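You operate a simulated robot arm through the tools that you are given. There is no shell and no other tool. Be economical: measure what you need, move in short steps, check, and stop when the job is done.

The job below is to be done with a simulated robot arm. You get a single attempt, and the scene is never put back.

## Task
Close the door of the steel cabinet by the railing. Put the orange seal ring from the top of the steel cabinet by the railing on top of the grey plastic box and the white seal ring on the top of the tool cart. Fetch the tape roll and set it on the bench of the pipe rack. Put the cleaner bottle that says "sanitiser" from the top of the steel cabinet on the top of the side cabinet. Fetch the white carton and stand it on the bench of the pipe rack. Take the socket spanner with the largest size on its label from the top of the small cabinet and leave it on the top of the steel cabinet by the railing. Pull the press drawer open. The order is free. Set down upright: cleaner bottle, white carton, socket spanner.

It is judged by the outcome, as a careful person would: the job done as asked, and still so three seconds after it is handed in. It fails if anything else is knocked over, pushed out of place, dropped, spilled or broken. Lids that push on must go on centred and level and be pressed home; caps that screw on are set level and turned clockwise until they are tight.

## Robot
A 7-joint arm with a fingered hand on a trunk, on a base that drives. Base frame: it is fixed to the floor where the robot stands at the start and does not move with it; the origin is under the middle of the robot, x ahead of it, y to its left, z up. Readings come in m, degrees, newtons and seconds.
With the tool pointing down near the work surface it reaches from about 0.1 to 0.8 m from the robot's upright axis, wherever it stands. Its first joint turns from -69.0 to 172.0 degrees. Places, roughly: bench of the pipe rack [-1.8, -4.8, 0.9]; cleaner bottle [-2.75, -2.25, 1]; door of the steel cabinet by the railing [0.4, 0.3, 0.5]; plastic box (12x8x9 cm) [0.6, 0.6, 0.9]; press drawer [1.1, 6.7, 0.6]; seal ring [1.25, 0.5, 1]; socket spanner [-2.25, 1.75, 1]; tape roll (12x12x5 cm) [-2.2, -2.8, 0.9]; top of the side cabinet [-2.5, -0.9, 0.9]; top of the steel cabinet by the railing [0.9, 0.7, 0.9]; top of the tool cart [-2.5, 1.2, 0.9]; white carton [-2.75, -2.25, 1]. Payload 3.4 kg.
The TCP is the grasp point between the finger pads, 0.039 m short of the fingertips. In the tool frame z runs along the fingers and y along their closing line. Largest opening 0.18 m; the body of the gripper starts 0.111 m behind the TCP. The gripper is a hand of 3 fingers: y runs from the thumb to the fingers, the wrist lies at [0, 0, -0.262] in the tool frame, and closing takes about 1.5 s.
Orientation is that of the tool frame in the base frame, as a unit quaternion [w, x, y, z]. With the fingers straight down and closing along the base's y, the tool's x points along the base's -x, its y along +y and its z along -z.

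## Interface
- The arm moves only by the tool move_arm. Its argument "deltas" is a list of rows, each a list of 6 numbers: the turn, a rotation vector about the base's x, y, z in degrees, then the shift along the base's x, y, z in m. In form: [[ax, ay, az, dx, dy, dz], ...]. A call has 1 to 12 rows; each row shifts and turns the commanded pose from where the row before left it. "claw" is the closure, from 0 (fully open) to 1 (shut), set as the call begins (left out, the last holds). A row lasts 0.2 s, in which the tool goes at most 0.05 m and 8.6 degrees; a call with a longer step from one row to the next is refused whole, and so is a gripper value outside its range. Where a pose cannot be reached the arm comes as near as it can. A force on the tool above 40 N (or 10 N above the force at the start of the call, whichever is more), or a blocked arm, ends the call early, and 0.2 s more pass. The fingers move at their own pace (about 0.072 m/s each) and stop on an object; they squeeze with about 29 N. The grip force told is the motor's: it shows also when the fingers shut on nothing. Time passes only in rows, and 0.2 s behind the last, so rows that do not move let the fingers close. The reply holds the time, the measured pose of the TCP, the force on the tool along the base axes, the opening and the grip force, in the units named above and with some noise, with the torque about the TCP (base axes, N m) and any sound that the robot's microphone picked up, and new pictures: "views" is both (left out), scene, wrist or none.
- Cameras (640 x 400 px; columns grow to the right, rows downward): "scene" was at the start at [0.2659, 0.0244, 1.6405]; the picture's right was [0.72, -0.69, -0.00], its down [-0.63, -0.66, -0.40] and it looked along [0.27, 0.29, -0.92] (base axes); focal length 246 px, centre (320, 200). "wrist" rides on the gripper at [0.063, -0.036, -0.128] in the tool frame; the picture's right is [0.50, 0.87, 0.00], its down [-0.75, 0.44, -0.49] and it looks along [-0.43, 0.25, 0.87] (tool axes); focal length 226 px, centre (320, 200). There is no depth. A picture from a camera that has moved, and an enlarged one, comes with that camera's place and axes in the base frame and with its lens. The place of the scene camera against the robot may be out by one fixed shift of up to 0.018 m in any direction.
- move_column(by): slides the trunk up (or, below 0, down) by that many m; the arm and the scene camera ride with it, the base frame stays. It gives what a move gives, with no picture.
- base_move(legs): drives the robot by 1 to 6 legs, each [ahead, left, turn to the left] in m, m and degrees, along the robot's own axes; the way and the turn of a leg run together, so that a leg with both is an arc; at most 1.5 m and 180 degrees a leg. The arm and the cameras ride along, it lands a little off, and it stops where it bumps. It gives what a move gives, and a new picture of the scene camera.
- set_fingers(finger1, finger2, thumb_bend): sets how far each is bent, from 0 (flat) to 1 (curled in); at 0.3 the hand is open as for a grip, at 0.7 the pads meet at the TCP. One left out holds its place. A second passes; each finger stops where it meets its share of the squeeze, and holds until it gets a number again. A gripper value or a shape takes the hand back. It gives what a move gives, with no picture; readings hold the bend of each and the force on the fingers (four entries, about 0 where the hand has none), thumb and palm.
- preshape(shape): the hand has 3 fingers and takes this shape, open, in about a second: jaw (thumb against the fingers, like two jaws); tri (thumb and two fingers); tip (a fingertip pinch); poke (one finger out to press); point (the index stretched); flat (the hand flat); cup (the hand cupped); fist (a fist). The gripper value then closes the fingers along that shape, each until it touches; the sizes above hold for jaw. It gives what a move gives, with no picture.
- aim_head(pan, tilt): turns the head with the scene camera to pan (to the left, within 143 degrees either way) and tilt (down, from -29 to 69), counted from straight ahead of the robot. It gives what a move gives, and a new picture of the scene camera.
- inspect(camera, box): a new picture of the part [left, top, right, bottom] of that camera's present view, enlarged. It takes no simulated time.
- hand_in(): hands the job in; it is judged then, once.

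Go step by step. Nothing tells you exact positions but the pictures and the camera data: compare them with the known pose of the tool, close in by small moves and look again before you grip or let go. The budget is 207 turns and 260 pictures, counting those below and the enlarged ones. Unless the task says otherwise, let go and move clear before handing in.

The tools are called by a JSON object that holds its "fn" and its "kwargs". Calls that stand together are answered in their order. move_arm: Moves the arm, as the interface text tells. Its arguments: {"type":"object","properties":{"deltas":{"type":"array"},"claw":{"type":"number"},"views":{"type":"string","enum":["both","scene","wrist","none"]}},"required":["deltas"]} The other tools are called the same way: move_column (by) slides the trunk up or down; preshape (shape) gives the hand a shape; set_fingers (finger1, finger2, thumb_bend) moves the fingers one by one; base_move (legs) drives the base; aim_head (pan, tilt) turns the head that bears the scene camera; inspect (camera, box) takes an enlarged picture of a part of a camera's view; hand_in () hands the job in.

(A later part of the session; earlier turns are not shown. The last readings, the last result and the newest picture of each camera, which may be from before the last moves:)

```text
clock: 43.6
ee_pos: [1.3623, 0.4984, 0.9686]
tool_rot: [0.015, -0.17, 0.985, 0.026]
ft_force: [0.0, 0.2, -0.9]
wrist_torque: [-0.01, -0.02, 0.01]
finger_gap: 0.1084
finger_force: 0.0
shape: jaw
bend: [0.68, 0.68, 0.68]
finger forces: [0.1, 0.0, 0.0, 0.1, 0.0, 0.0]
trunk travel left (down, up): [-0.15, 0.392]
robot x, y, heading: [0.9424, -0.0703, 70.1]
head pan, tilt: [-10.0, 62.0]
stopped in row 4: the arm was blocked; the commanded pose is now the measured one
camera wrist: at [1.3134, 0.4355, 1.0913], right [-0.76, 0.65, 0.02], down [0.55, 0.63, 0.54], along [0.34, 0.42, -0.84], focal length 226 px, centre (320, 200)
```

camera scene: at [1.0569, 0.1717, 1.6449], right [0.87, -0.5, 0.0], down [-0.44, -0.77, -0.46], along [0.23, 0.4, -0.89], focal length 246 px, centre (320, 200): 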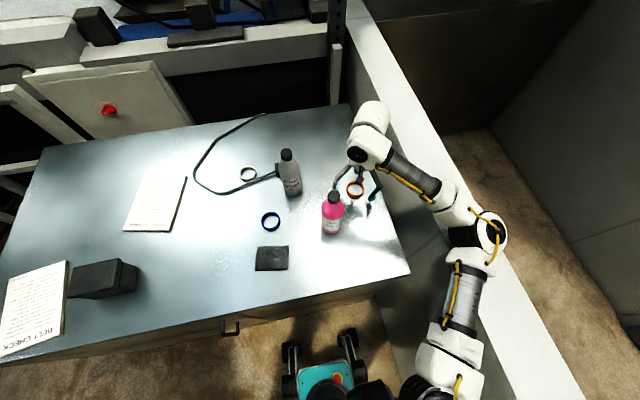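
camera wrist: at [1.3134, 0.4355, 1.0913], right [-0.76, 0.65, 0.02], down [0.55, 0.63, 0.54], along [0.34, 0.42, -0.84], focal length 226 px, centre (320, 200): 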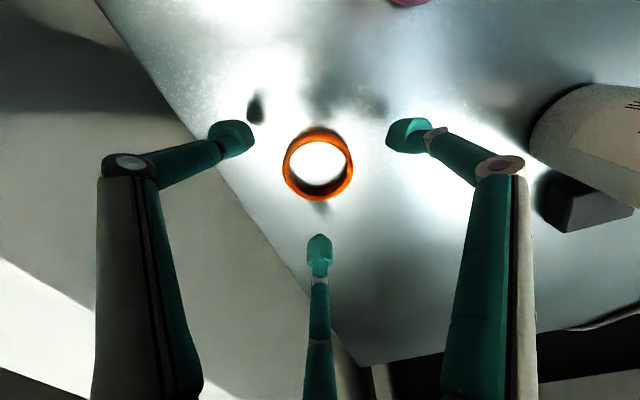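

The arm (not the fingers) is blocked, likely the elbow on the wall. I'll lift, raise the trunk for elbow clearance, and shift the base left.

{"fn": "move_arm", "kwargs": {"deltas": [[0, 0, 0, 0, 0, 0.04], [0, 0, 0, 0, 0, 0.04], [0, 0, 0, 0, 0, 0.04], [0, 0, 0, 0, 0, 0.04], [0, 0, 0, 0, 0, 0.04]], "views": "none"}}

{"fn": "move_column", "kwargs": {"by": 0.15}}

{"fn": "base_move", "kwargs": {"legs": [[0.0, 0.1, 0]]}}

```text
clock: 44.8
ee_pos: [1.3543, 0.5064, 1.1571]
tool_rot: [0.012, -0.173, 0.985, 0.017]
ft_force: [-1.1, 0.8, 0.0]
wrist_torque: [-0.02, -0.02, 0.01]
finger_gap: 0.1082
finger_force: 0.0
shape: jaw
bend: [0.68, 0.68, 0.68]
finger forces: [0.0, 0.0, 0.1, 0.0, 0.1, 0.0]
trunk travel left (down, up): [-0.15, 0.392]
robot x, y, heading: [0.9372, -0.0707, 70.3]
head pan, tilt: [-10.0, 62.0]
```

```text
clock: 46.6
ee_pos: [1.359, 0.5065, 1.3055]
tool_rot: [0.011, -0.172, 0.985, 0.017]
ft_force: [-1.2, 0.1, -0.1]
wrist_torque: [0.01, 0.0, -0.01]
finger_gap: 0.1082
finger_force: 0.0
shape: jaw
bend: [0.68, 0.68, 0.68]
finger forces: [0.0, 0.0, 0.1, 0.1, 0.0, 0.0]
trunk travel left (down, up): [-0.3, 0.242]
robot x, y, heading: [0.9424, -0.0708, 70.6]
head pan, tilt: [-10.0, 62.0]
```

```text
clock: 47.7
ee_pos: [1.3263, 0.5223, 1.2948]
tool_rot: [-0.009, -0.17, 0.985, 0.025]
ft_force: [2.6, -0.3, 0.7]
wrist_torque: [0.08, 0.23, 0.01]
finger_gap: 0.1084
finger_force: 0.0
shape: jaw
bend: [0.68, 0.68, 0.68]
finger forces: [0.1, 0.1, 0.0, 0.1, 0.0, 0.0]
trunk travel left (down, up): [-0.3, 0.242]
robot x, y, heading: [0.857, -0.0428, 70.6]
head pan, tilt: [-10.0, 62.0]
camera scene: at [0.9737, 0.0159, 1.8079], right [0.87, -0.49, -0.04], down [-0.45, -0.77, -0.46], along [0.2, 0.41, -0.89], focal length 246 px, centre (320, 200)
```

scene: 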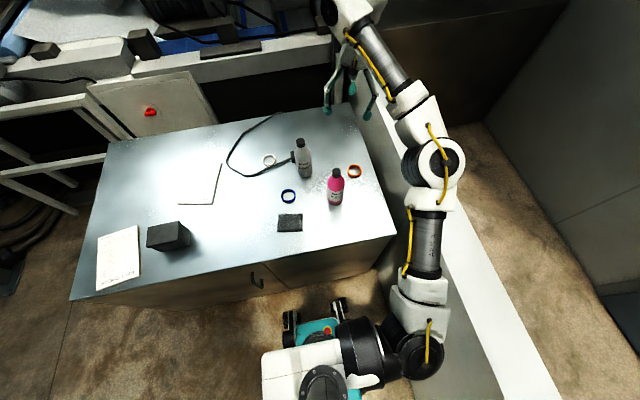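

Something may be leaning on the wall; check state with a fresh picture.

{"fn": "aim_head", "kwargs": {"pan": -25, "tilt": 60}}

```text
clock: 48.5
ee_pos: [1.3152, 0.5183, 1.3027]
tool_rot: [-0.001, -0.167, 0.986, 0.025]
ft_force: [1.3, -1.8, 0.3]
wrist_torque: [0.07, 0.22, 0.0]
finger_gap: 0.1085
finger_force: 0.2
shape: jaw
bend: [0.68, 0.68, 0.68]
finger forces: [0.0, 0.1, 0.0, 0.0, 0.0, 0.0]
trunk travel left (down, up): [-0.3, 0.242]
robot x, y, heading: [0.8675, -0.0455, 70.4]
head pan, tilt: [-25.0, 60.0]
camera scene: at [0.9607, 0.0125, 1.8117], right [0.71, -0.7, -0.01], down [-0.62, -0.62, -0.49], along [0.34, 0.36, -0.87], focal length 246 px, centre (320, 200)
```

scene: 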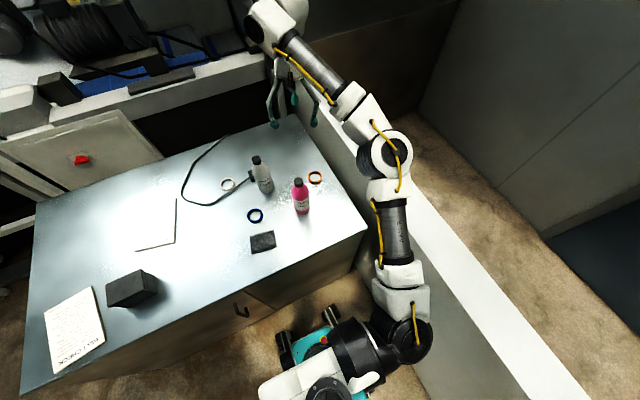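

The elbow likely hangs over the wall and leans on it. Raise the trunk to free it.

{"fn": "move_column", "kwargs": {"by": 0.15}}

{"fn": "move_arm", "kwargs": {"deltas": [[0, 0, 0, 0, 0, 0], [0, 0, 0, 0, 0, 0]]}}

```text
clock: 50.2
ee_pos: [1.3179, 0.5195, 1.452]
tool_rot: [-0.002, -0.169, 0.985, 0.023]
ft_force: [0.1, -0.3, 0.0]
wrist_torque: [0.04, 0.07, -0.01]
finger_gap: 0.1082
finger_force: 0.1
shape: jaw
bend: [0.68, 0.68, 0.68]
finger forces: [0.0, 0.0, 0.0, 0.1, 0.1, 0.1]
trunk travel left (down, up): [-0.45, 0.092]
robot x, y, heading: [0.8648, -0.0435, 70.6]
head pan, tilt: [-25.0, 60.0]
```

```text
clock: 51.0
ee_pos: [1.3088, 0.5206, 1.456]
tool_rot: [-0.001, -0.17, 0.985, 0.024]
ft_force: [1.0, -0.3, -0.4]
wrist_torque: [0.09, 0.17, 0.0]
finger_gap: 0.1084
finger_force: 0.1
shape: jaw
bend: [0.68, 0.68, 0.68]
finger forces: [0.0, 0.0, 0.0, 0.0, 0.1, 0.0]
trunk travel left (down, up): [-0.45, 0.092]
robot x, y, heading: [0.8584, -0.0412, 70.6]
head pan, tilt: [-25.0, 60.0]
stopped in row 2: the arm was blocked; the commanded pose is now the measured one
camera scene: at [0.9243, -0.0374, 1.9621], right [0.71, -0.7, -0.01], down [-0.61, -0.62, -0.49], along [0.34, 0.36, -0.87], focal length 246 px, centre (320, 200)
camera wrist: at [1.2626, 0.4592, 1.5814], right [-0.76, 0.65, 0.04], down [0.57, 0.64, 0.52], along [0.31, 0.42, -0.85], focal length 226 px, centre (320, 200)
```

scene: 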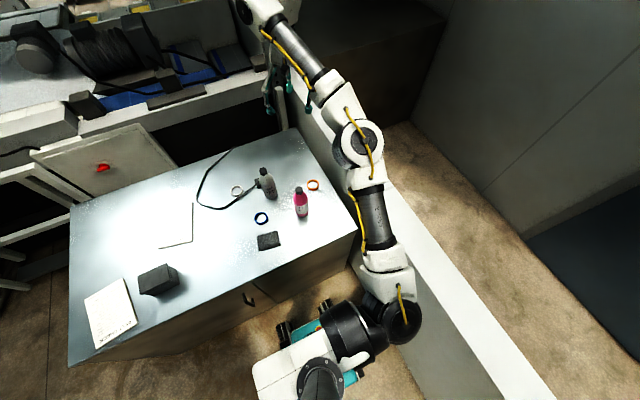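
wrist: 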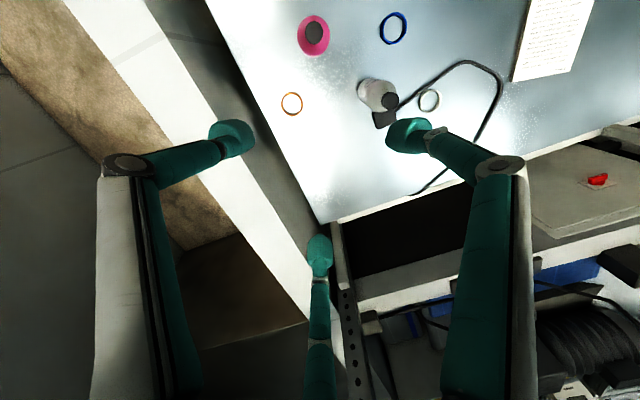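

Still a small residual load. Retract the arm inward over the cabinet and see whether it clears.

{"fn": "move_arm", "kwargs": {"deltas": [[0, 0, 0, -0.03, -0.02, 0], [0, 0, 0, -0.03, -0.02, 0], [0, 0, 0, -0.04, -0.02, 0], [0, 0, 0, -0.04, -0.02, 0], [0, 0, 0, -0.04, -0.02, 0], [0, 0, 0, 0, 0, 0]], "views": "scene"}}

```text
clock: 52.6
ee_pos: [1.0839, 0.432, 1.4606]
tool_rot: [0.012, -0.175, 0.984, 0.02]
ft_force: [0.7, -0.4, 0.2]
wrist_torque: [0.01, 0.03, -0.02]
finger_gap: 0.1084
finger_force: 0.0
shape: jaw
bend: [0.68, 0.68, 0.68]
finger forces: [0.0, 0.1, 0.0, 0.0, 0.0, 0.0]
trunk travel left (down, up): [-0.45, 0.092]
robot x, y, heading: [0.8463, -0.0407, 70.7]
head pan, tilt: [-25.0, 60.0]
stopped in row 6: the arm was blocked; the commanded pose is now the measured one
camera scene: at [0.8828, -0.0245, 1.9628], right [0.71, -0.7, 0.01], down [-0.6, -0.62, -0.5], along [0.35, 0.35, -0.87], focal length 246 px, centre (320, 200)
```

scene: 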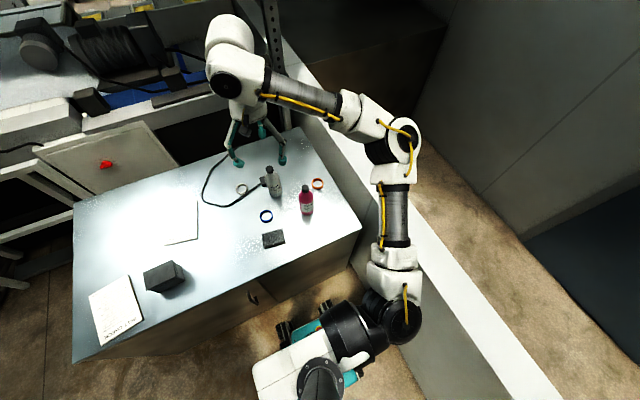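

The robot body itself seems to sway with the trunk high. Bring the trunk back to nominal height and re-check.

{"fn": "move_column", "kwargs": {"by": -0.2}}

{"fn": "aim_head", "kwargs": {"pan": -15, "tilt": 60}}

```text
clock: 54.8
ee_pos: [1.0804, 0.432, 1.2608]
tool_rot: [0.013, -0.177, 0.984, 0.02]
ft_force: [0.5, 0.0, -0.2]
wrist_torque: [0.0, 0.0, -0.02]
finger_gap: 0.108
finger_force: 0.1
shape: jaw
bend: [0.68, 0.68, 0.68]
finger forces: [0.0, 0.0, 0.1, 0.0, 0.1, 0.0]
trunk travel left (down, up): [-0.25, 0.292]
robot x, y, heading: [0.8458, -0.0388, 70.8]
head pan, tilt: [-25.0, 60.0]
```

```text
clock: 55.5
ee_pos: [1.0943, 0.4288, 1.2585]
tool_rot: [0.008, -0.174, 0.985, 0.021]
ft_force: [-0.7, -0.3, 0.4]
wrist_torque: [0.02, 0.0, 0.01]
finger_gap: 0.1084
finger_force: 0.0
shape: jaw
bend: [0.68, 0.68, 0.68]
finger forces: [0.1, 0.0, 0.1, 0.0, 0.1, 0.0]
trunk travel left (down, up): [-0.25, 0.292]
robot x, y, heading: [0.8467, -0.0373, 70.7]
head pan, tilt: [-15.0, 60.0]
camera scene: at [0.9418, 0.0725, 1.7607], right [0.82, -0.57, -0.01], down [-0.5, -0.71, -0.49], along [0.27, 0.41, -0.87], focal length 246 px, centre (320, 200)
```

scene: 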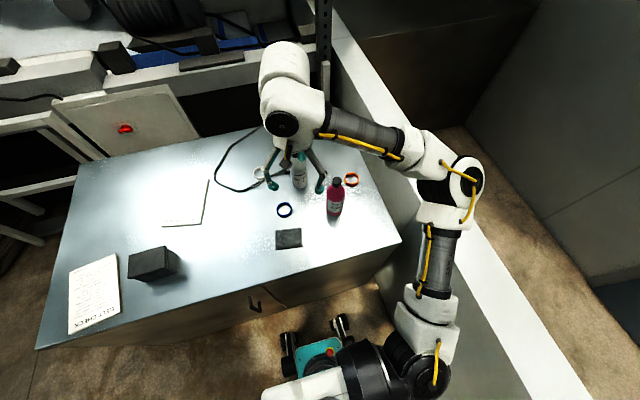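

Sway looks like a transient after the base move. With the trunk a bit higher the elbow should clear the wall; go over the ring again.

{"fn": "move_column", "kwargs": {"by": 0.05}}

{"fn": "move_arm", "kwargs": {"deltas": [[-2.5, 0, 0, 0.045, 0.01, 0], [0, 0, 0, 0.045, 0.012, 0], [0, 0, 0, 0.045, 0.012, -0.015], [0, 0, 0, 0.045, 0.012, -0.015], [0, 0, 0, 0.045, 0.012, -0.015], [0, 0, 0, 0.045, 0.012, -0.015], [0, 0, 0, 0, 0, -0.045], [0, 0, 0, 0, 0, -0.045], [0, 0, 0, 0, 0, -0.045]]}}

```text
clock: 56.5
ee_pos: [1.0844, 0.4328, 1.308]
tool_rot: [0.011, -0.175, 0.984, 0.02]
ft_force: [-1.3, 0.2, 0.1]
wrist_torque: [-0.01, -0.05, 0.02]
finger_gap: 0.1083
finger_force: 0.0
shape: jaw
bend: [0.68, 0.68, 0.68]
finger forces: [0.1, 0.0, 0.0, 0.1, 0.0, 0.0]
trunk travel left (down, up): [-0.3, 0.242]
robot x, y, heading: [0.8502, -0.0422, 70.9]
head pan, tilt: [-15.0, 60.0]
```

```text
clock: 58.5
ee_pos: [1.3547, 0.5, 1.1146]
tool_rot: [0.007, -0.175, 0.984, -0.003]
ft_force: [-0.3, 0.7, 0.4]
wrist_torque: [0.01, 0.01, -0.01]
finger_gap: 0.1084
finger_force: 0.1
shape: jaw
bend: [0.68, 0.68, 0.68]
finger forces: [0.0, 0.1, 0.0, 0.0, 0.0, 0.0]
trunk travel left (down, up): [-0.3, 0.242]
robot x, y, heading: [0.847, -0.0365, 70.7]
head pan, tilt: [-15.0, 60.0]
camera scene: at [0.9099, 0.0374, 1.8123], right [0.83, -0.56, 0.0], down [-0.49, -0.72, -0.5], along [0.28, 0.41, -0.87], focal length 246 px, centre (320, 200)
camera wrist: at [1.3059, 0.4445, 1.2413], right [-0.77, 0.64, -0.01], down [0.55, 0.67, 0.5], along [0.33, 0.38, -0.87], focal length 226 px, centre (320, 200)
```

scene: 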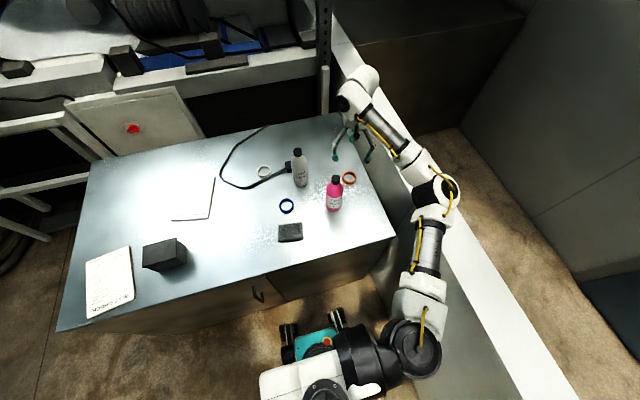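
wrist: 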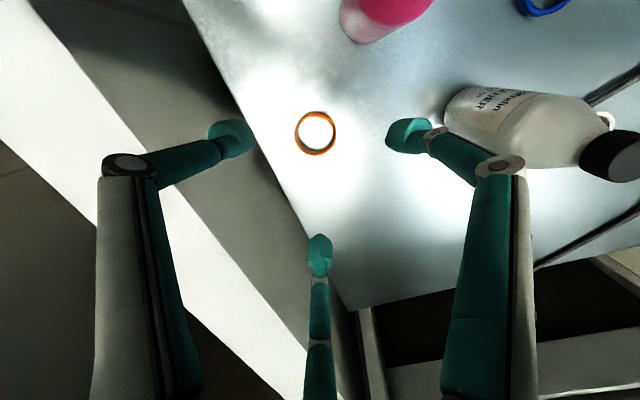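

Aligned. Descend to the ring.

{"fn": "move_arm", "kwargs": {"deltas": [[0, 0, 0, 0.008, 0, -0.045], [0, 0, 0, 0, 0, -0.045], [0, 0, 0, 0, 0, -0.045], [0, 0, 0, 0, 0, -0.02], [0, 0, 0, 0, 0, -0.01], [0, 0, 0, 0, 0, 0]]}}

```text
clock: 59.9
ee_pos: [1.365, 0.4997, 0.9493]
tool_rot: [0.006, -0.176, 0.984, -0.002]
ft_force: [-0.2, 0.2, 0.1]
wrist_torque: [-0.02, -0.02, 0.0]
finger_gap: 0.1085
finger_force: 0.0
shape: jaw
bend: [0.68, 0.68, 0.68]
finger forces: [0.0, 0.0, 0.0, 0.0, 0.0, 0.0]
trunk travel left (down, up): [-0.3, 0.242]
robot x, y, heading: [0.8469, -0.0438, 70.9]
head pan, tilt: [-15.0, 60.0]
camera scene: at [0.9137, 0.034, 1.8124], right [0.83, -0.56, 0.0], down [-0.49, -0.72, -0.5], along [0.28, 0.41, -0.87], focal length 246 px, centre (320, 200)
camera wrist: at [1.3159, 0.4433, 1.0765], right [-0.77, 0.64, -0.01], down [0.55, 0.67, 0.5], along [0.33, 0.38, -0.87], focal length 226 px, centre (320, 200)
```

scene: 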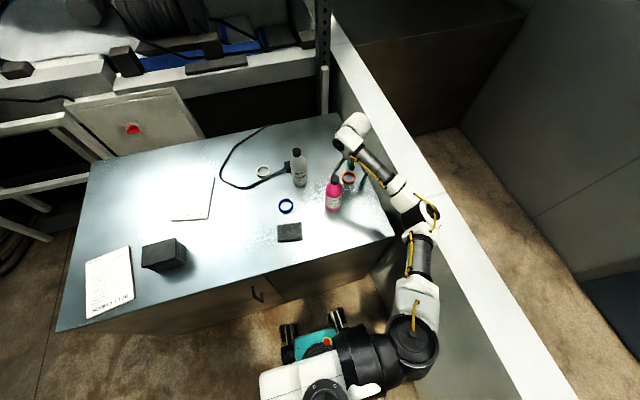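
wrist: 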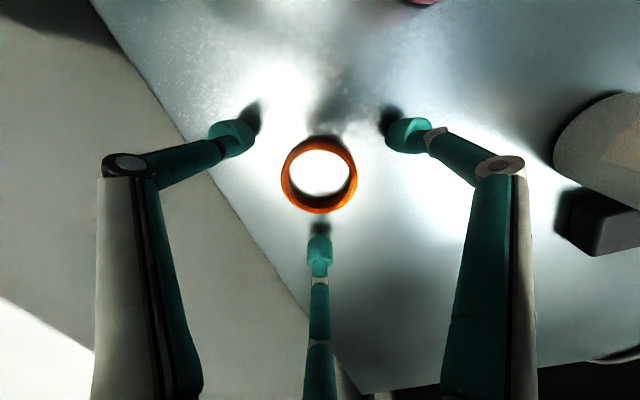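

{"fn": "move_arm", "kwargs": {"deltas": [[0, 0, 0, 0, 0, -0.01], [0, 0, 0, 0, 0, -0.007], [0, 0, 0, 0, 0, -0.005], [0, 0, 0, 0, 0, 0]], "views": "wrist"}}

```text
clock: 60.7
ee_pos: [1.3625, 0.5035, 0.9383]
tool_rot: [0.011, -0.175, 0.984, 0.007]
ft_force: [-0.6, -1.1, 20.0]
wrist_torque: [-0.34, 0.82, 0.08]
finger_gap: 0.1067
finger_force: 0.1
shape: jaw
bend: [0.71, 0.68, 0.69]
finger forces: [15.4, 0.0, 0.0, 0.0, 4.8, 0.0]
trunk travel left (down, up): [-0.3, 0.242]
robot x, y, heading: [0.85, -0.037, 70.8]
head pan, tilt: [-15.0, 60.0]
stopped in row 4: the force on the tool passed its limit at 43 N (the readings are from after the stop); the commanded pose is now the measured one
camera wrist: at [1.3135, 0.4458, 1.0649], right [-0.77, 0.64, -0.01], down [0.55, 0.66, 0.51], along [0.33, 0.39, -0.86], focal length 226 px, centre (320, 200)
```

wrist: 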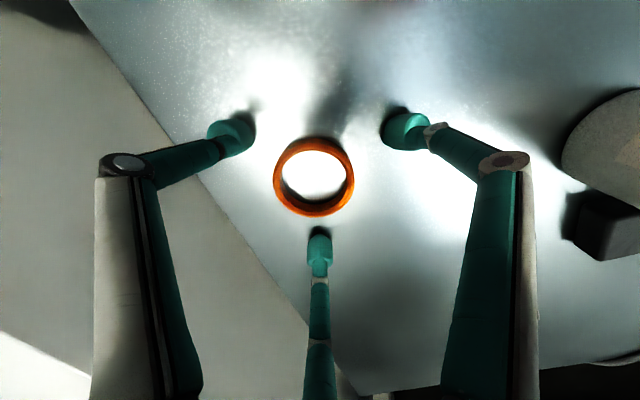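

Fingertips touch the top at TCP z≈0.938. Raise 8 mm and close on the ring.

{"fn": "move_arm", "kwargs": {"deltas": [[0, 0, 0, 0, -0.002, 0.008], [0, 0, 0, 0, 0, 0]], "views": "none"}}

{"fn": "move_arm", "kwargs": {"deltas": [[0, 0, 0, 0, 0, 0], [0, 0, 0, 0, 0, 0], [0, 0, 0, 0, 0, 0], [0, 0, 0, 0, 0, 0], [0, 0, 0, 0, 0, 0]], "claw": 1, "views": "wrist"}}

```text
clock: 61.3
ee_pos: [1.3646, 0.5002, 0.9415]
tool_rot: [0.01, -0.175, 0.985, 0.003]
ft_force: [-0.4, -0.1, 0.4]
wrist_torque: [-0.01, 0.02, 0.0]
finger_gap: 0.1081
finger_force: 0.0
shape: jaw
bend: [0.69, 0.68, 0.69]
finger forces: [0.0, 0.0, 0.1, 0.0, 0.1, 0.0]
trunk travel left (down, up): [-0.3, 0.242]
robot x, y, heading: [0.8471, -0.0404, 70.6]
head pan, tilt: [-15.0, 60.0]
```

```text
clock: 62.5
ee_pos: [1.3653, 0.5002, 0.9437]
tool_rot: [0.012, -0.175, 0.984, 0.003]
ft_force: [0.0, 0.0, -0.4]
wrist_torque: [-0.02, 0.02, -0.01]
finger_gap: 0.0557
finger_force: 28.9
shape: jaw
bend: [0.72, 0.72, 0.74]
finger forces: [25.4, 25.4, 0.0, 0.0, 27.2, 0.0]
trunk travel left (down, up): [-0.3, 0.242]
robot x, y, heading: [0.8497, -0.0433, 70.4]
head pan, tilt: [-15.0, 60.0]
camera wrist: at [1.3148, 0.4433, 1.0698], right [-0.77, 0.64, -0.01], down [0.55, 0.66, 0.51], along [0.33, 0.39, -0.86], focal length 226 px, centre (320, 200)
```

wrist: 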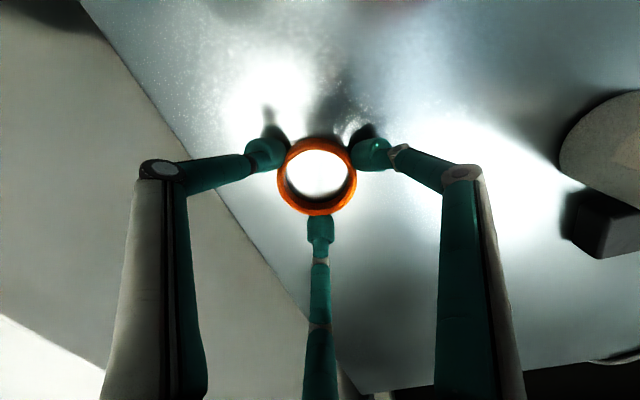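

Ring gripped by all three fingers. Lift and look at the box.

{"fn": "move_arm", "kwargs": {"deltas": [[0, 0, 0, 0, 0, 0.04], [0, 0, 0, 0, 0, 0.045], [0, 0, 0, 0, 0, 0.045], [0, 0, 0, 0, 0, 0.045], [0, 0, 0, -0.02, 0, 0.04], [0, 0, 0, -0.04, 0, 0.02], [0, 0, 0, -0.045, 0, 0], [0, 0, 0, -0.045, 0, 0], [0, 0, 0, -0.045, 0, 0], [0, 0, 0, -0.045, 0, 0]], "views": "wrist"}}

{"fn": "aim_head", "kwargs": {"pan": 20, "tilt": 60}}

```text
clock: 64.7
ee_pos: [1.1231, 0.5013, 1.1757]
tool_rot: [0.011, -0.174, 0.985, 0.003]
ft_force: [0.1, 0.3, -0.4]
wrist_torque: [-0.01, -0.02, -0.02]
finger_gap: 0.0558
finger_force: 28.9
shape: jaw
bend: [0.72, 0.72, 0.74]
finger forces: [25.5, 25.3, 0.0, 0.0, 27.2, 0.0]
trunk travel left (down, up): [-0.3, 0.242]
robot x, y, heading: [0.8451, -0.0402, 70.7]
head pan, tilt: [-15.0, 60.0]
camera wrist: at [1.0727, 0.4444, 1.3033], right [-0.77, 0.64, -0.01], down [0.55, 0.66, 0.51], along [0.33, 0.39, -0.86], focal length 226 px, centre (320, 200)
```

wrist: 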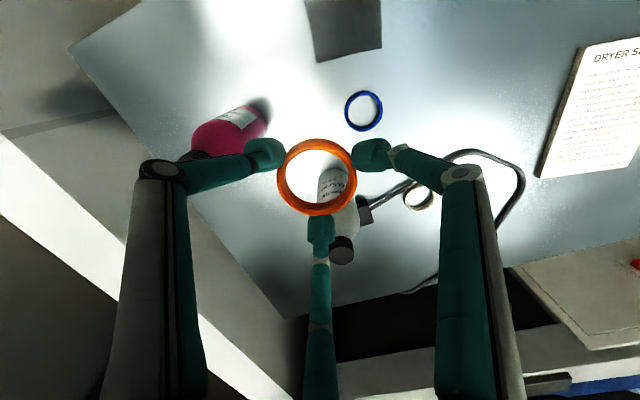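

```text
clock: 65.7
ee_pos: [1.1234, 0.5002, 1.1767]
tool_rot: [0.011, -0.175, 0.985, 0.003]
ft_force: [0.0, 0.7, -0.5]
wrist_torque: [-0.03, 0.02, -0.01]
finger_gap: 0.0554
finger_force: 28.9
shape: jaw
bend: [0.72, 0.72, 0.74]
finger forces: [25.5, 25.3, 0.0, 0.0, 27.2, 0.0]
trunk travel left (down, up): [-0.3, 0.242]
robot x, y, heading: [0.8483, -0.0387, 70.3]
head pan, tilt: [20.0, 60.0]
camera scene: at [0.8734, 0.0467, 1.8125], right [1.0, 0.01, 0.0], down [0.01, -0.87, -0.5], along [-0.01, 0.5, -0.87], focal length 246 px, centre (320, 200)
```

scene: 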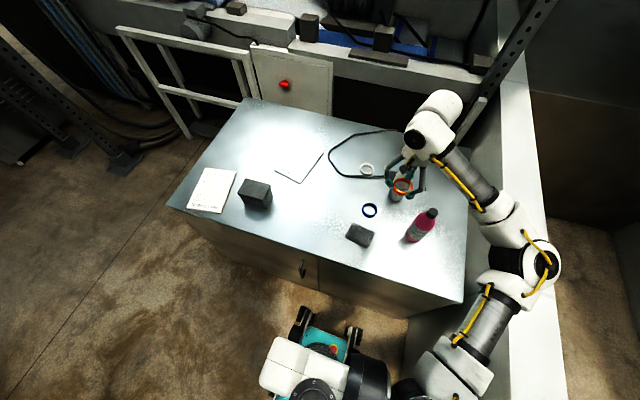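

{"fn": "inspect", "kwargs": {"camera": "scene", "box": [160, 120, 320, 220]}}

```text
4.00 times, centred on (240, 170) of scene
camera zoom: at [0.8734, 0.0467, 1.8125], right [1.0, 0.01, 0.0], down [0.01, -0.87, -0.5], along [-0.01, 0.5, -0.87], focal length 985 px, centre (640, 320)
```

zoom: 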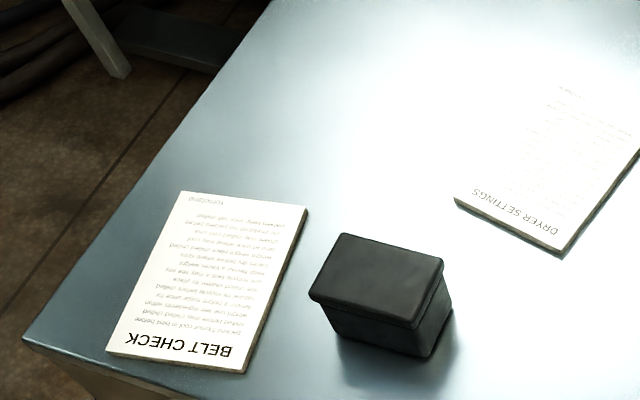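

Box top centre at about (0.605, 0.565). Carry the ring over it.

{"fn": "move_arm", "kwargs": {"deltas": [[0, 0, 0, -0.044, 0.005, 0.01], [0, 0, 0, -0.044, 0.005, 0], [0, 0, 0, -0.044, 0.005, 0], [0, 0, 0, -0.044, 0.005, 0], [0, 0, 0, -0.044, 0.005, 0], [0, 0, 0, -0.044, 0.006, 0], [0, 0, 0, -0.044, 0.006, 0], [0, 0, 0, -0.044, 0.006, 0], [0, 0, 0, -0.044, 0.006, 0], [0, 0, 0, -0.044, 0.006, 0], [0, 0, 0, -0.044, 0.006, 0], [0, 0, 0, -0.034, 0.004, 0]]}}

```text
clock: 68.3
ee_pos: [0.7531, 0.5513, 1.1872]
tool_rot: [0.01, -0.174, 0.985, 0.003]
ft_force: [0.7, 0.1, 0.1]
wrist_torque: [-0.01, -0.01, 0.01]
finger_gap: 0.0554
finger_force: 29.3
shape: jaw
bend: [0.72, 0.72, 0.74]
finger forces: [25.3, 25.4, 0.0, 0.1, 27.2, 0.1]
out of reach, approached as far as the arm can: row 9, 10, 11, 12
trunk travel left (down, up): [-0.3, 0.242]
robot x, y, heading: [0.8459, -0.0401, 70.5]
head pan, tilt: [20.0, 60.0]
camera scene: at [0.8667, 0.0505, 1.8123], right [1.0, 0.01, 0.0], down [0.01, -0.87, -0.5], along [-0.01, 0.5, -0.87], focal length 246 px, centre (320, 200)
camera wrist: at [0.7036, 0.4947, 1.3141], right [-0.77, 0.64, -0.01], down [0.55, 0.66, 0.51], along [0.33, 0.39, -0.86], focal length 226 px, centre (320, 200)
```

scene: 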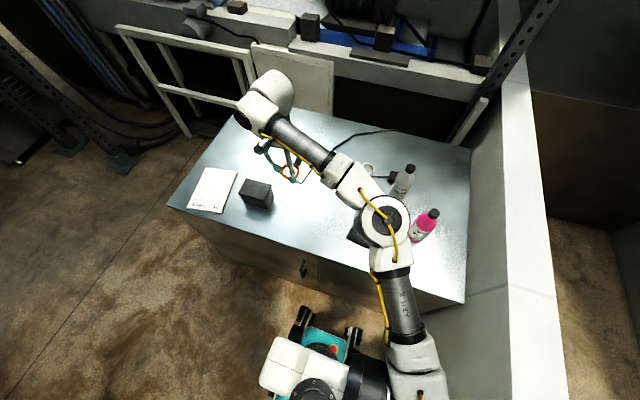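
wrist: 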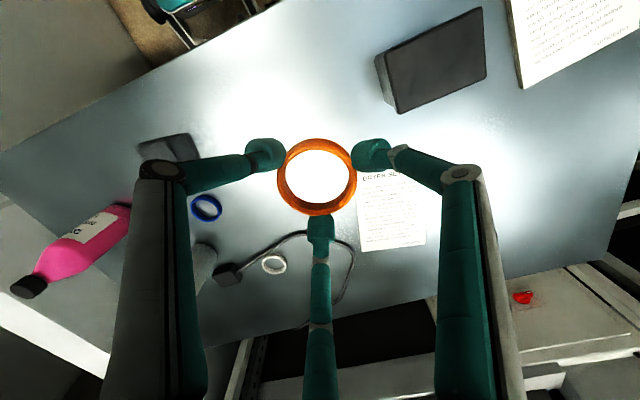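

Out of reach by 15 cm, so shift the base left.

{"fn": "base_move", "kwargs": {"legs": [[0, 0.15, 0]]}}

{"fn": "move_arm", "kwargs": {"deltas": [[0, 0, 0, 0, 0, 0], [0, 0, 0, 0, 0, 0], [0, 0, 0, 0, 0, 0]], "views": "wrist"}}

```text
clock: 69.7
ee_pos: [0.6323, 0.5932, 1.1919]
tool_rot: [0.004, -0.173, 0.985, 0.008]
ft_force: [1.0, -0.3, -1.1]
wrist_torque: [-0.04, 0.15, 0.05]
finger_gap: 0.0553
finger_force: 29.1
shape: jaw
bend: [0.72, 0.72, 0.74]
finger forces: [25.3, 25.4, 0.0, 0.0, 27.3, 0.0]
trunk travel left (down, up): [-0.3, 0.242]
robot x, y, heading: [0.7099, 0.0096, 70.6]
head pan, tilt: [20.0, 60.0]
camera scene: at [0.7667, 0.0832, 1.8125], right [1.0, 0.01, -0.02], down [0.0, -0.86, -0.5], along [-0.02, 0.5, -0.86], focal length 246 px, centre (320, 200)
```

scene: 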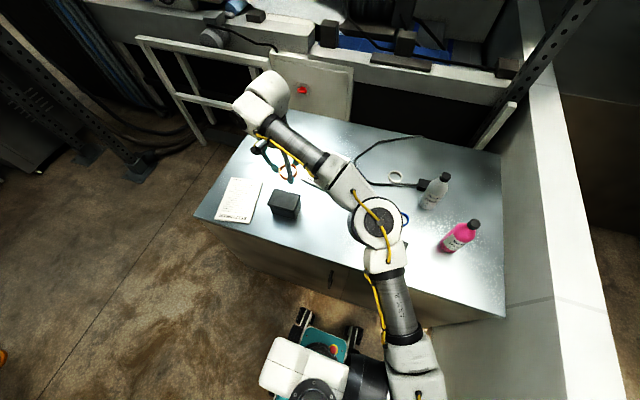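

```text
clock: 70.7
ee_pos: [0.606, 0.6173, 1.1907]
tool_rot: [0.016, -0.154, 0.988, 0.004]
ft_force: [-2.5, 0.7, -1.5]
wrist_torque: [-0.01, -0.24, -0.03]
finger_gap: 0.0556
finger_force: 28.8
shape: jaw
bend: [0.72, 0.72, 0.74]
finger forces: [25.4, 25.8, 0.0, 0.1, 27.3, 0.0]
trunk travel left (down, up): [-0.3, 0.242]
robot x, y, heading: [0.711, 0.0109, 70.4]
head pan, tilt: [20.0, 60.0]
stopped in row 3: the arm was blocked; the commanded pose is now the measured one
camera wrist: at [0.5531, 0.5623, 1.3162], right [-0.74, 0.67, -0.01], down [0.57, 0.64, 0.52], along [0.36, 0.37, -0.86], focal length 226 px, centre (320, 200)
```

wrist: 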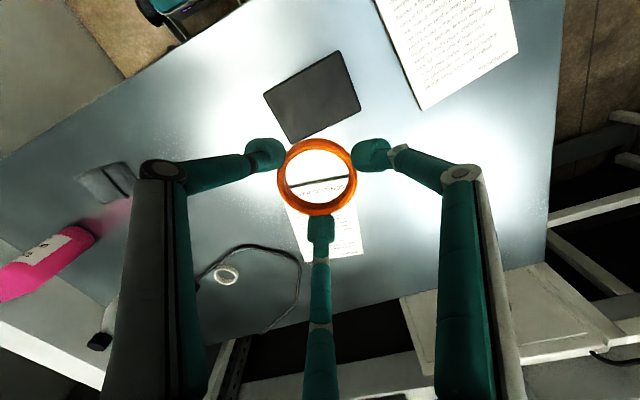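

Lid centre from the wrist camera: about (0.59, 0.578). Move over it and descend part-way.

{"fn": "move_arm", "kwargs": {"deltas": [[0, 0, 0, 0, 0, 0], [0, 0, 0, 0, -0.02, 0], [0, 0, 0, -0.014, -0.02, -0.02], [0, 0, 0, 0, 0, -0.03], [0, 0, 0, 0, 0, -0.03], [0, 0, 0, 0, 0, 0], [0, 0, 0, 0, 0, 0]]}}

```text
clock: 72.3
ee_pos: [0.5884, 0.5682, 1.1108]
tool_rot: [0.019, -0.163, 0.986, 0.005]
ft_force: [-0.8, -0.4, 0.1]
wrist_torque: [0.07, -0.05, -0.06]
finger_gap: 0.0553
finger_force: 28.9
shape: jaw
bend: [0.72, 0.72, 0.74]
finger forces: [25.3, 25.6, 0.0, 0.0, 27.4, 0.0]
trunk travel left (down, up): [-0.3, 0.242]
robot x, y, heading: [0.7067, 0.0093, 70.7]
head pan, tilt: [20.0, 60.0]
camera scene: at [0.7241, 0.0987, 1.8125], right [1.0, 0.01, 0.0], down [0.01, -0.87, -0.5], along [0.0, 0.5, -0.87], focal length 246 px, centre (320, 200)
camera wrist: at [0.5364, 0.5116, 1.2348], right [-0.75, 0.66, -0.02], down [0.56, 0.65, 0.52], along [0.36, 0.38, -0.85], focal length 226 px, centre (320, 200)
```

scene: 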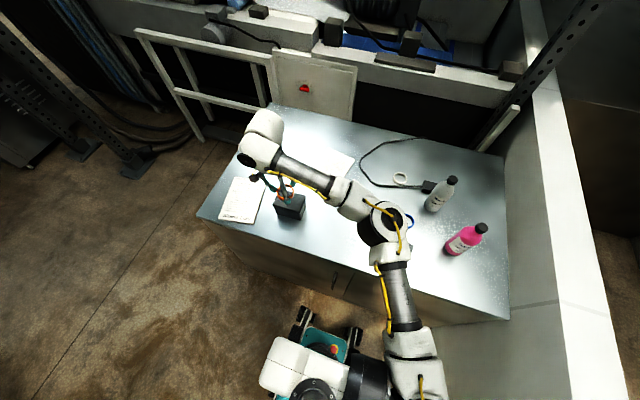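
wrist: 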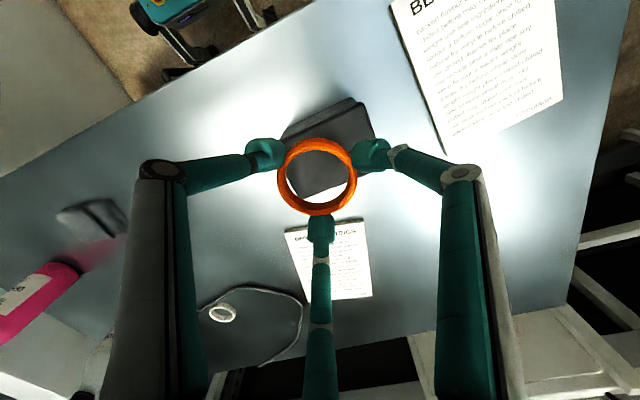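

{"fn": "move_arm", "kwargs": {"deltas": [[-0.9, 2, 0, 0, 0.008, -0.02], [0, 0, 0, 0, 0, -0.025], [0, 0, 0, 0, 0, -0.015], [0, 0, 0, 0, 0, 0], [0, 0, 0, 0, 0, 0]]}}

{"fn": "inspect", "kwargs": {"camera": "scene", "box": [230, 140, 350, 230]}}

```text
clock: 73.5
ee_pos: [0.6115, 0.5705, 1.0545]
tool_rot: [-0.007, -0.161, 0.987, 0.003]
ft_force: [1.1, -0.2, 0.0]
wrist_torque: [-0.01, 0.05, 0.01]
finger_gap: 0.0553
finger_force: 29.2
shape: jaw
bend: [0.72, 0.72, 0.74]
finger forces: [25.3, 25.5, 0.0, 0.1, 27.6, 0.0]
trunk travel left (down, up): [-0.3, 0.242]
robot x, y, heading: [0.7124, 0.0088, 70.5]
head pan, tilt: [20.0, 60.0]
camera scene: at [0.7337, 0.0962, 1.8125], right [1.0, 0.01, 0.0], down [0.01, -0.87, -0.5], along [-0.01, 0.5, -0.87], focal length 246 px, centre (320, 200)
camera wrist: at [0.5644, 0.5159, 1.1816], right [-0.75, 0.66, 0.01], down [0.58, 0.65, 0.49], along [0.31, 0.37, -0.87], focal length 226 px, centre (320, 200)
```

scene: 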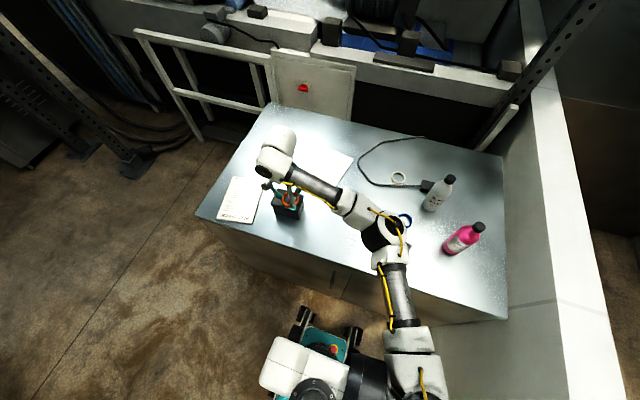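
wrist: 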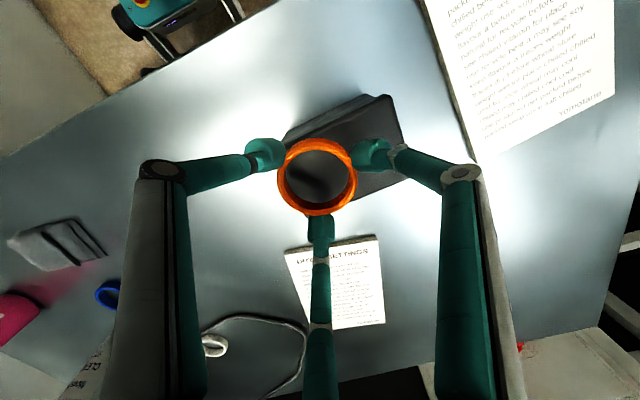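

```text
4.44 times, centred on (290, 185) of scene
camera zoom: at [0.7337, 0.0962, 1.8125], right [1.0, 0.01, 0.0], down [0.01, -0.87, -0.5], along [-0.01, 0.5, -0.87], focal length 1094 px, centre (453, 267)
```

zoom: 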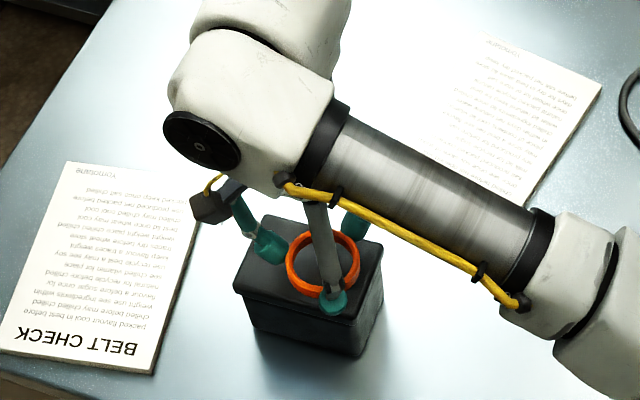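

Sway still settling; wait and shift slightly left toward the lid centre.

{"fn": "move_arm", "kwargs": {"deltas": [[0, 0, 0, -0.015, 0.003, 0], [0, 0, 0, 0, 0, 0], [0, 0, 0, 0, 0, 0], [0, 0, 0, 0, 0, 0], [0, 0, 0, 0, 0, 0], [0, 0, 0, 0, 0, 0]], "views": "wrist"}}

{"fn": "inspect", "kwargs": {"camera": "scene", "box": [230, 140, 350, 230]}}

```text
clock: 74.9
ee_pos: [0.5758, 0.5794, 1.0487]
tool_rot: [0.0, -0.163, 0.987, -0.001]
ft_force: [-0.2, -0.2, -0.2]
wrist_torque: [0.02, -0.07, -0.05]
finger_gap: 0.0551
finger_force: 28.9
shape: jaw
bend: [0.72, 0.72, 0.74]
finger forces: [25.3, 25.6, 0.0, 0.1, 27.5, 0.0]
trunk travel left (down, up): [-0.3, 0.242]
robot x, y, heading: [0.7099, 0.0108, 70.6]
head pan, tilt: [20.0, 60.0]
camera wrist: at [0.5277, 0.5253, 1.1765], right [-0.75, 0.66, 0.0], down [0.57, 0.66, 0.49], along [0.32, 0.37, -0.87], focal length 226 px, centre (320, 200)
```

wrist: 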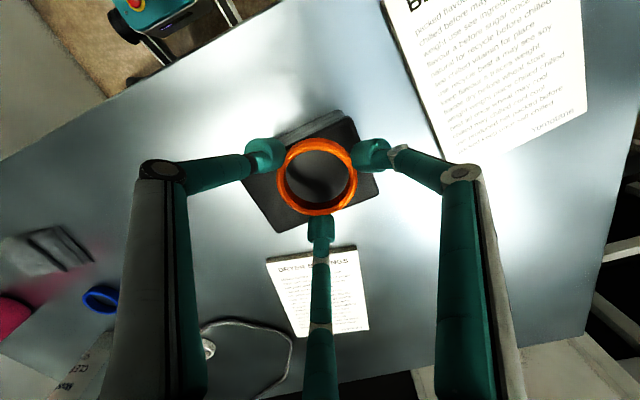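

```text
4.44 times, centred on (290, 185) of scene
camera zoom: at [0.7133, 0.1028, 1.8122], right [1.0, 0.01, 0.01], down [0.01, -0.87, -0.49], along [0.0, 0.49, -0.87], focal length 1094 px, centre (453, 267)
```

zoom: 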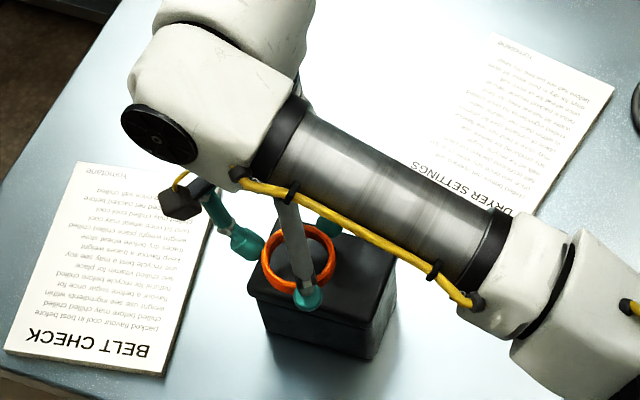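

Robot still swaying a little; wait to settle.

{"fn": "move_arm", "kwargs": {"deltas": [[0, 0, 0, 0, 0, 0], [0, 0, 0, 0, 0, 0], [0, 0, 0, 0, 0, 0], [0, 0, 0, 0, 0, 0], [0, 0, 0, 0, 0, 0], [0, 0, 0, 0, 0, 0], [0, 0, 0, 0, 0, 0], [0, 0, 0, 0, 0, 0], [0, 0, 0, 0, 0, 0], [0, 0, 0, 0, 0, 0], [0, 0, 0, 0, 0, 0], [0, 0, 0, 0, 0, 0]], "views": "none"}}

{"fn": "move_arm", "kwargs": {"deltas": [[0, 0, 0, 0, 0, 0], [0, 0, 0, 0, 0, 0]], "views": "wrist"}}

```text
clock: 77.5
ee_pos: [0.5862, 0.577, 1.0516]
tool_rot: [-0.004, -0.163, 0.987, 0.002]
ft_force: [-0.2, -0.6, -0.5]
wrist_torque: [0.01, -0.03, 0.0]
finger_gap: 0.0553
finger_force: 28.8
shape: jaw
bend: [0.72, 0.72, 0.74]
finger forces: [25.3, 25.5, 0.0, 0.0, 27.4, 0.0]
trunk travel left (down, up): [-0.3, 0.242]
robot x, y, heading: [0.7144, 0.0047, 70.6]
head pan, tilt: [20.0, 60.0]
```

```text
clock: 78.1
ee_pos: [0.588, 0.577, 1.0521]
tool_rot: [-0.004, -0.164, 0.987, 0.001]
ft_force: [0.3, 0.1, 0.1]
wrist_torque: [-0.01, 0.01, 0.01]
finger_gap: 0.0552
finger_force: 29.2
shape: jaw
bend: [0.72, 0.72, 0.74]
finger forces: [25.3, 25.4, 0.0, 0.0, 27.5, 0.1]
trunk travel left (down, up): [-0.3, 0.242]
robot x, y, heading: [0.7138, 0.0053, 70.7]
head pan, tilt: [20.0, 60.0]
camera wrist: at [0.5406, 0.5212, 1.1797], right [-0.75, 0.66, 0.01], down [0.58, 0.65, 0.49], along [0.32, 0.37, -0.87], focal length 226 px, centre (320, 200)
```

wrist: 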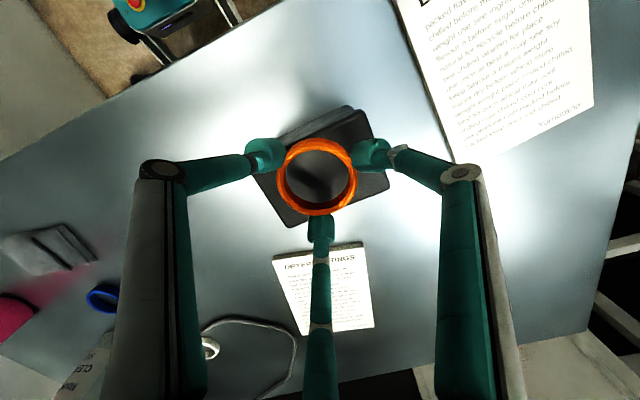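

Settled and centred. Lower to contact.

{"fn": "move_arm", "kwargs": {"deltas": [[0, 0, 0, 0.001, 0.003, -0.008], [0, 0, 0, 0, 0, -0.006], [0, 0, 0, 0, 0, -0.003], [0, 0, 0, 0, 0, 0]], "views": "none"}}

{"fn": "inspect", "kwargs": {"camera": "scene", "box": [230, 140, 350, 230]}}

```text
clock: 79.1
ee_pos: [0.5879, 0.5793, 1.0359]
tool_rot: [-0.005, -0.162, 0.987, 0.001]
ft_force: [0.3, -0.7, -0.8]
wrist_torque: [-0.01, -0.02, 0.02]
finger_gap: 0.0551
finger_force: 28.5
shape: jaw
bend: [0.72, 0.72, 0.74]
finger forces: [25.2, 25.4, 0.0, 0.0, 27.6, 0.0]
trunk travel left (down, up): [-0.3, 0.242]
robot x, y, heading: [0.712, 0.0086, 70.8]
head pan, tilt: [20.0, 60.0]
```

```text
4.44 times, centred on (290, 185) of scene
camera zoom: at [0.7313, 0.0965, 1.8125], right [1.0, 0.01, 0.0], down [0.01, -0.87, -0.5], along [-0.01, 0.5, -0.87], focal length 1094 px, centre (453, 267)
```

zoom: 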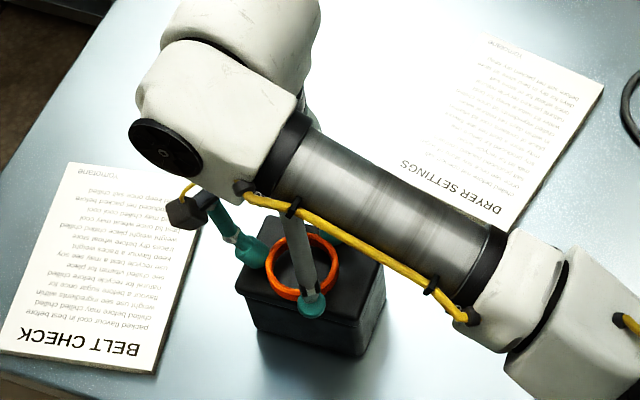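

{"fn": "move_arm", "kwargs": {"deltas": [[0, 0, 0, 0.003, 0, -0.003], [0, 0, 0, 0, 0, -0.003], [0, 0, 0, 0, 0, 0]], "views": "none"}}

```text
clock: 79.9
ee_pos: [0.5905, 0.5781, 1.0303]
tool_rot: [-0.005, -0.162, 0.987, 0.003]
ft_force: [-1.2, -0.3, 10.6]
wrist_torque: [0.01, -0.15, -0.01]
finger_gap: 0.0555
finger_force: 29.6
shape: jaw
bend: [0.72, 0.72, 0.75]
finger forces: [27.2, 27.2, 0.0, 0.0, 28.5, 0.0]
trunk travel left (down, up): [-0.3, 0.242]
robot x, y, heading: [0.7104, 0.0065, 70.4]
head pan, tilt: [20.0, 60.0]
```

Contact (10 N). Release slowly and rise.

{"fn": "move_arm", "kwargs": {"deltas": [[0, 0, 0, 0, 0, 0.001], [0, 0, 0, 0, 0, 0], [0, 0, 0, 0, 0, 0], [0, 0, 0, 0, 0, 0], [0, 0, 0, 0, 0, 0], [0, 0, 0, 0, 0, 0.02], [0, 0, 0, 0, 0, 0.03], [0, 0, 0, 0, 0, 0.04], [0, 0, 0, 0, 0, 0.04]], "claw": 0.4}}

```text
clock: 81.9
ee_pos: [0.5892, 0.5731, 1.1604]
tool_rot: [-0.004, -0.162, 0.987, 0.001]
ft_force: [-0.2, -0.1, 0.4]
wrist_torque: [0.01, -0.04, 0.03]
finger_gap: 0.1075
finger_force: 0.1
shape: jaw
bend: [0.69, 0.69, 0.69]
finger forces: [0.0, 0.0, 0.0, 0.1, 0.0, 0.0]
trunk travel left (down, up): [-0.3, 0.242]
robot x, y, heading: [0.713, 0.0074, 70.9]
head pan, tilt: [20.0, 60.0]
camera scene: at [0.7311, 0.094, 1.8128], right [1.0, 0.01, 0.0], down [0.01, -0.87, -0.5], along [-0.01, 0.5, -0.87], focal length 246 px, centre (320, 200)
camera wrist: at [0.5422, 0.5182, 1.2887], right [-0.75, 0.66, 0.01], down [0.58, 0.65, 0.49], along [0.32, 0.37, -0.87], focal length 226 px, centre (320, 200)
```

scene: 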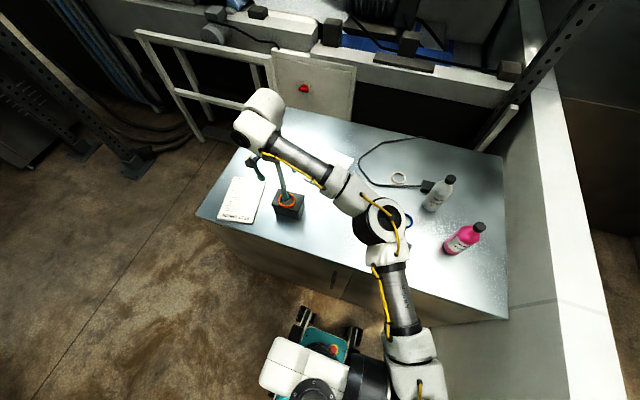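
wrist: 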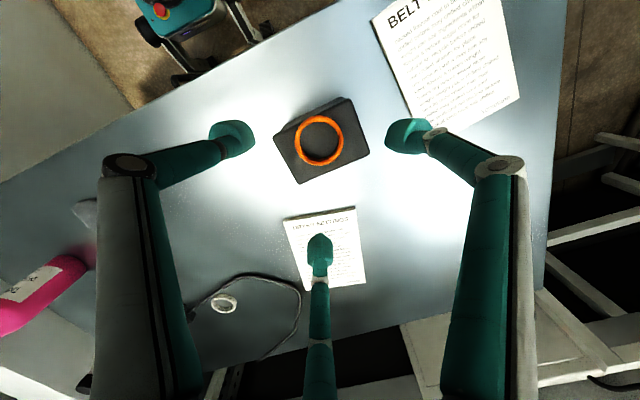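

Orange ring is placed centrally on the box. Next the white ring near (1.075, 0.744).

{"fn": "move_arm", "kwargs": {"deltas": [[0, 0, 0, 0.04, 0.014, 0.02], [0, 0, 0, 0.04, 0.014, 0.02], [0, 0, 0, 0.04, 0.014, 0], [0, 0, 0, 0.04, 0.014, 0], [0, 0, 0, 0.04, 0.014, 0], [0, 0, 0, 0.04, 0.014, 0], [0, 0, 0, 0.04, 0.014, 0], [0, 0, 0, 0.04, 0.014, 0], [0, 0, 0, 0.04, 0.014, -0.01], [0, 0, 0, 0.04, 0.014, -0.01], [0, 0, 0, 0.04, 0.014, -0.02], [0, 0, 0, 0.04, 0.014, -0.02]]}}

```text
clock: 84.5
ee_pos: [1.0078, 0.6916, 1.1667]
tool_rot: [-0.006, -0.163, 0.987, 0.002]
ft_force: [0.5, -0.3, -0.3]
wrist_torque: [0.0, 0.03, 0.0]
finger_gap: 0.1077
finger_force: 0.1
shape: jaw
bend: [0.69, 0.69, 0.69]
finger forces: [0.1, 0.1, 0.0, 0.0, 0.1, 0.0]
out of reach, approached as far as the arm can: row 8, 9, 10, 11, 12
trunk travel left (down, up): [-0.3, 0.242]
robot x, y, heading: [0.7136, 0.0095, 70.7]
head pan, tilt: [20.0, 60.0]
camera scene: at [0.7376, 0.0957, 1.8125], right [1.0, 0.01, 0.0], down [0.01, -0.87, -0.5], along [-0.01, 0.5, -0.87], focal length 246 px, centre (320, 200)
camera wrist: at [0.9604, 0.6361, 1.2948], right [-0.75, 0.66, 0.01], down [0.58, 0.65, 0.49], along [0.32, 0.37, -0.87], focal length 226 px, centre (320, 200)
```

scene: 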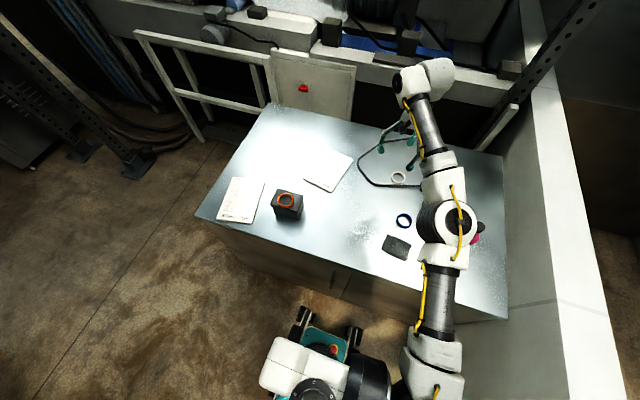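
wrist: 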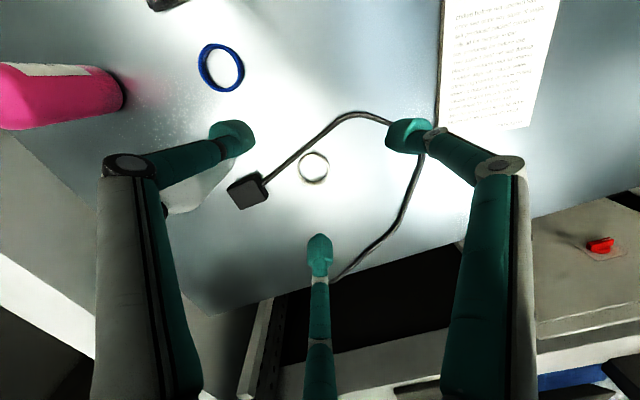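

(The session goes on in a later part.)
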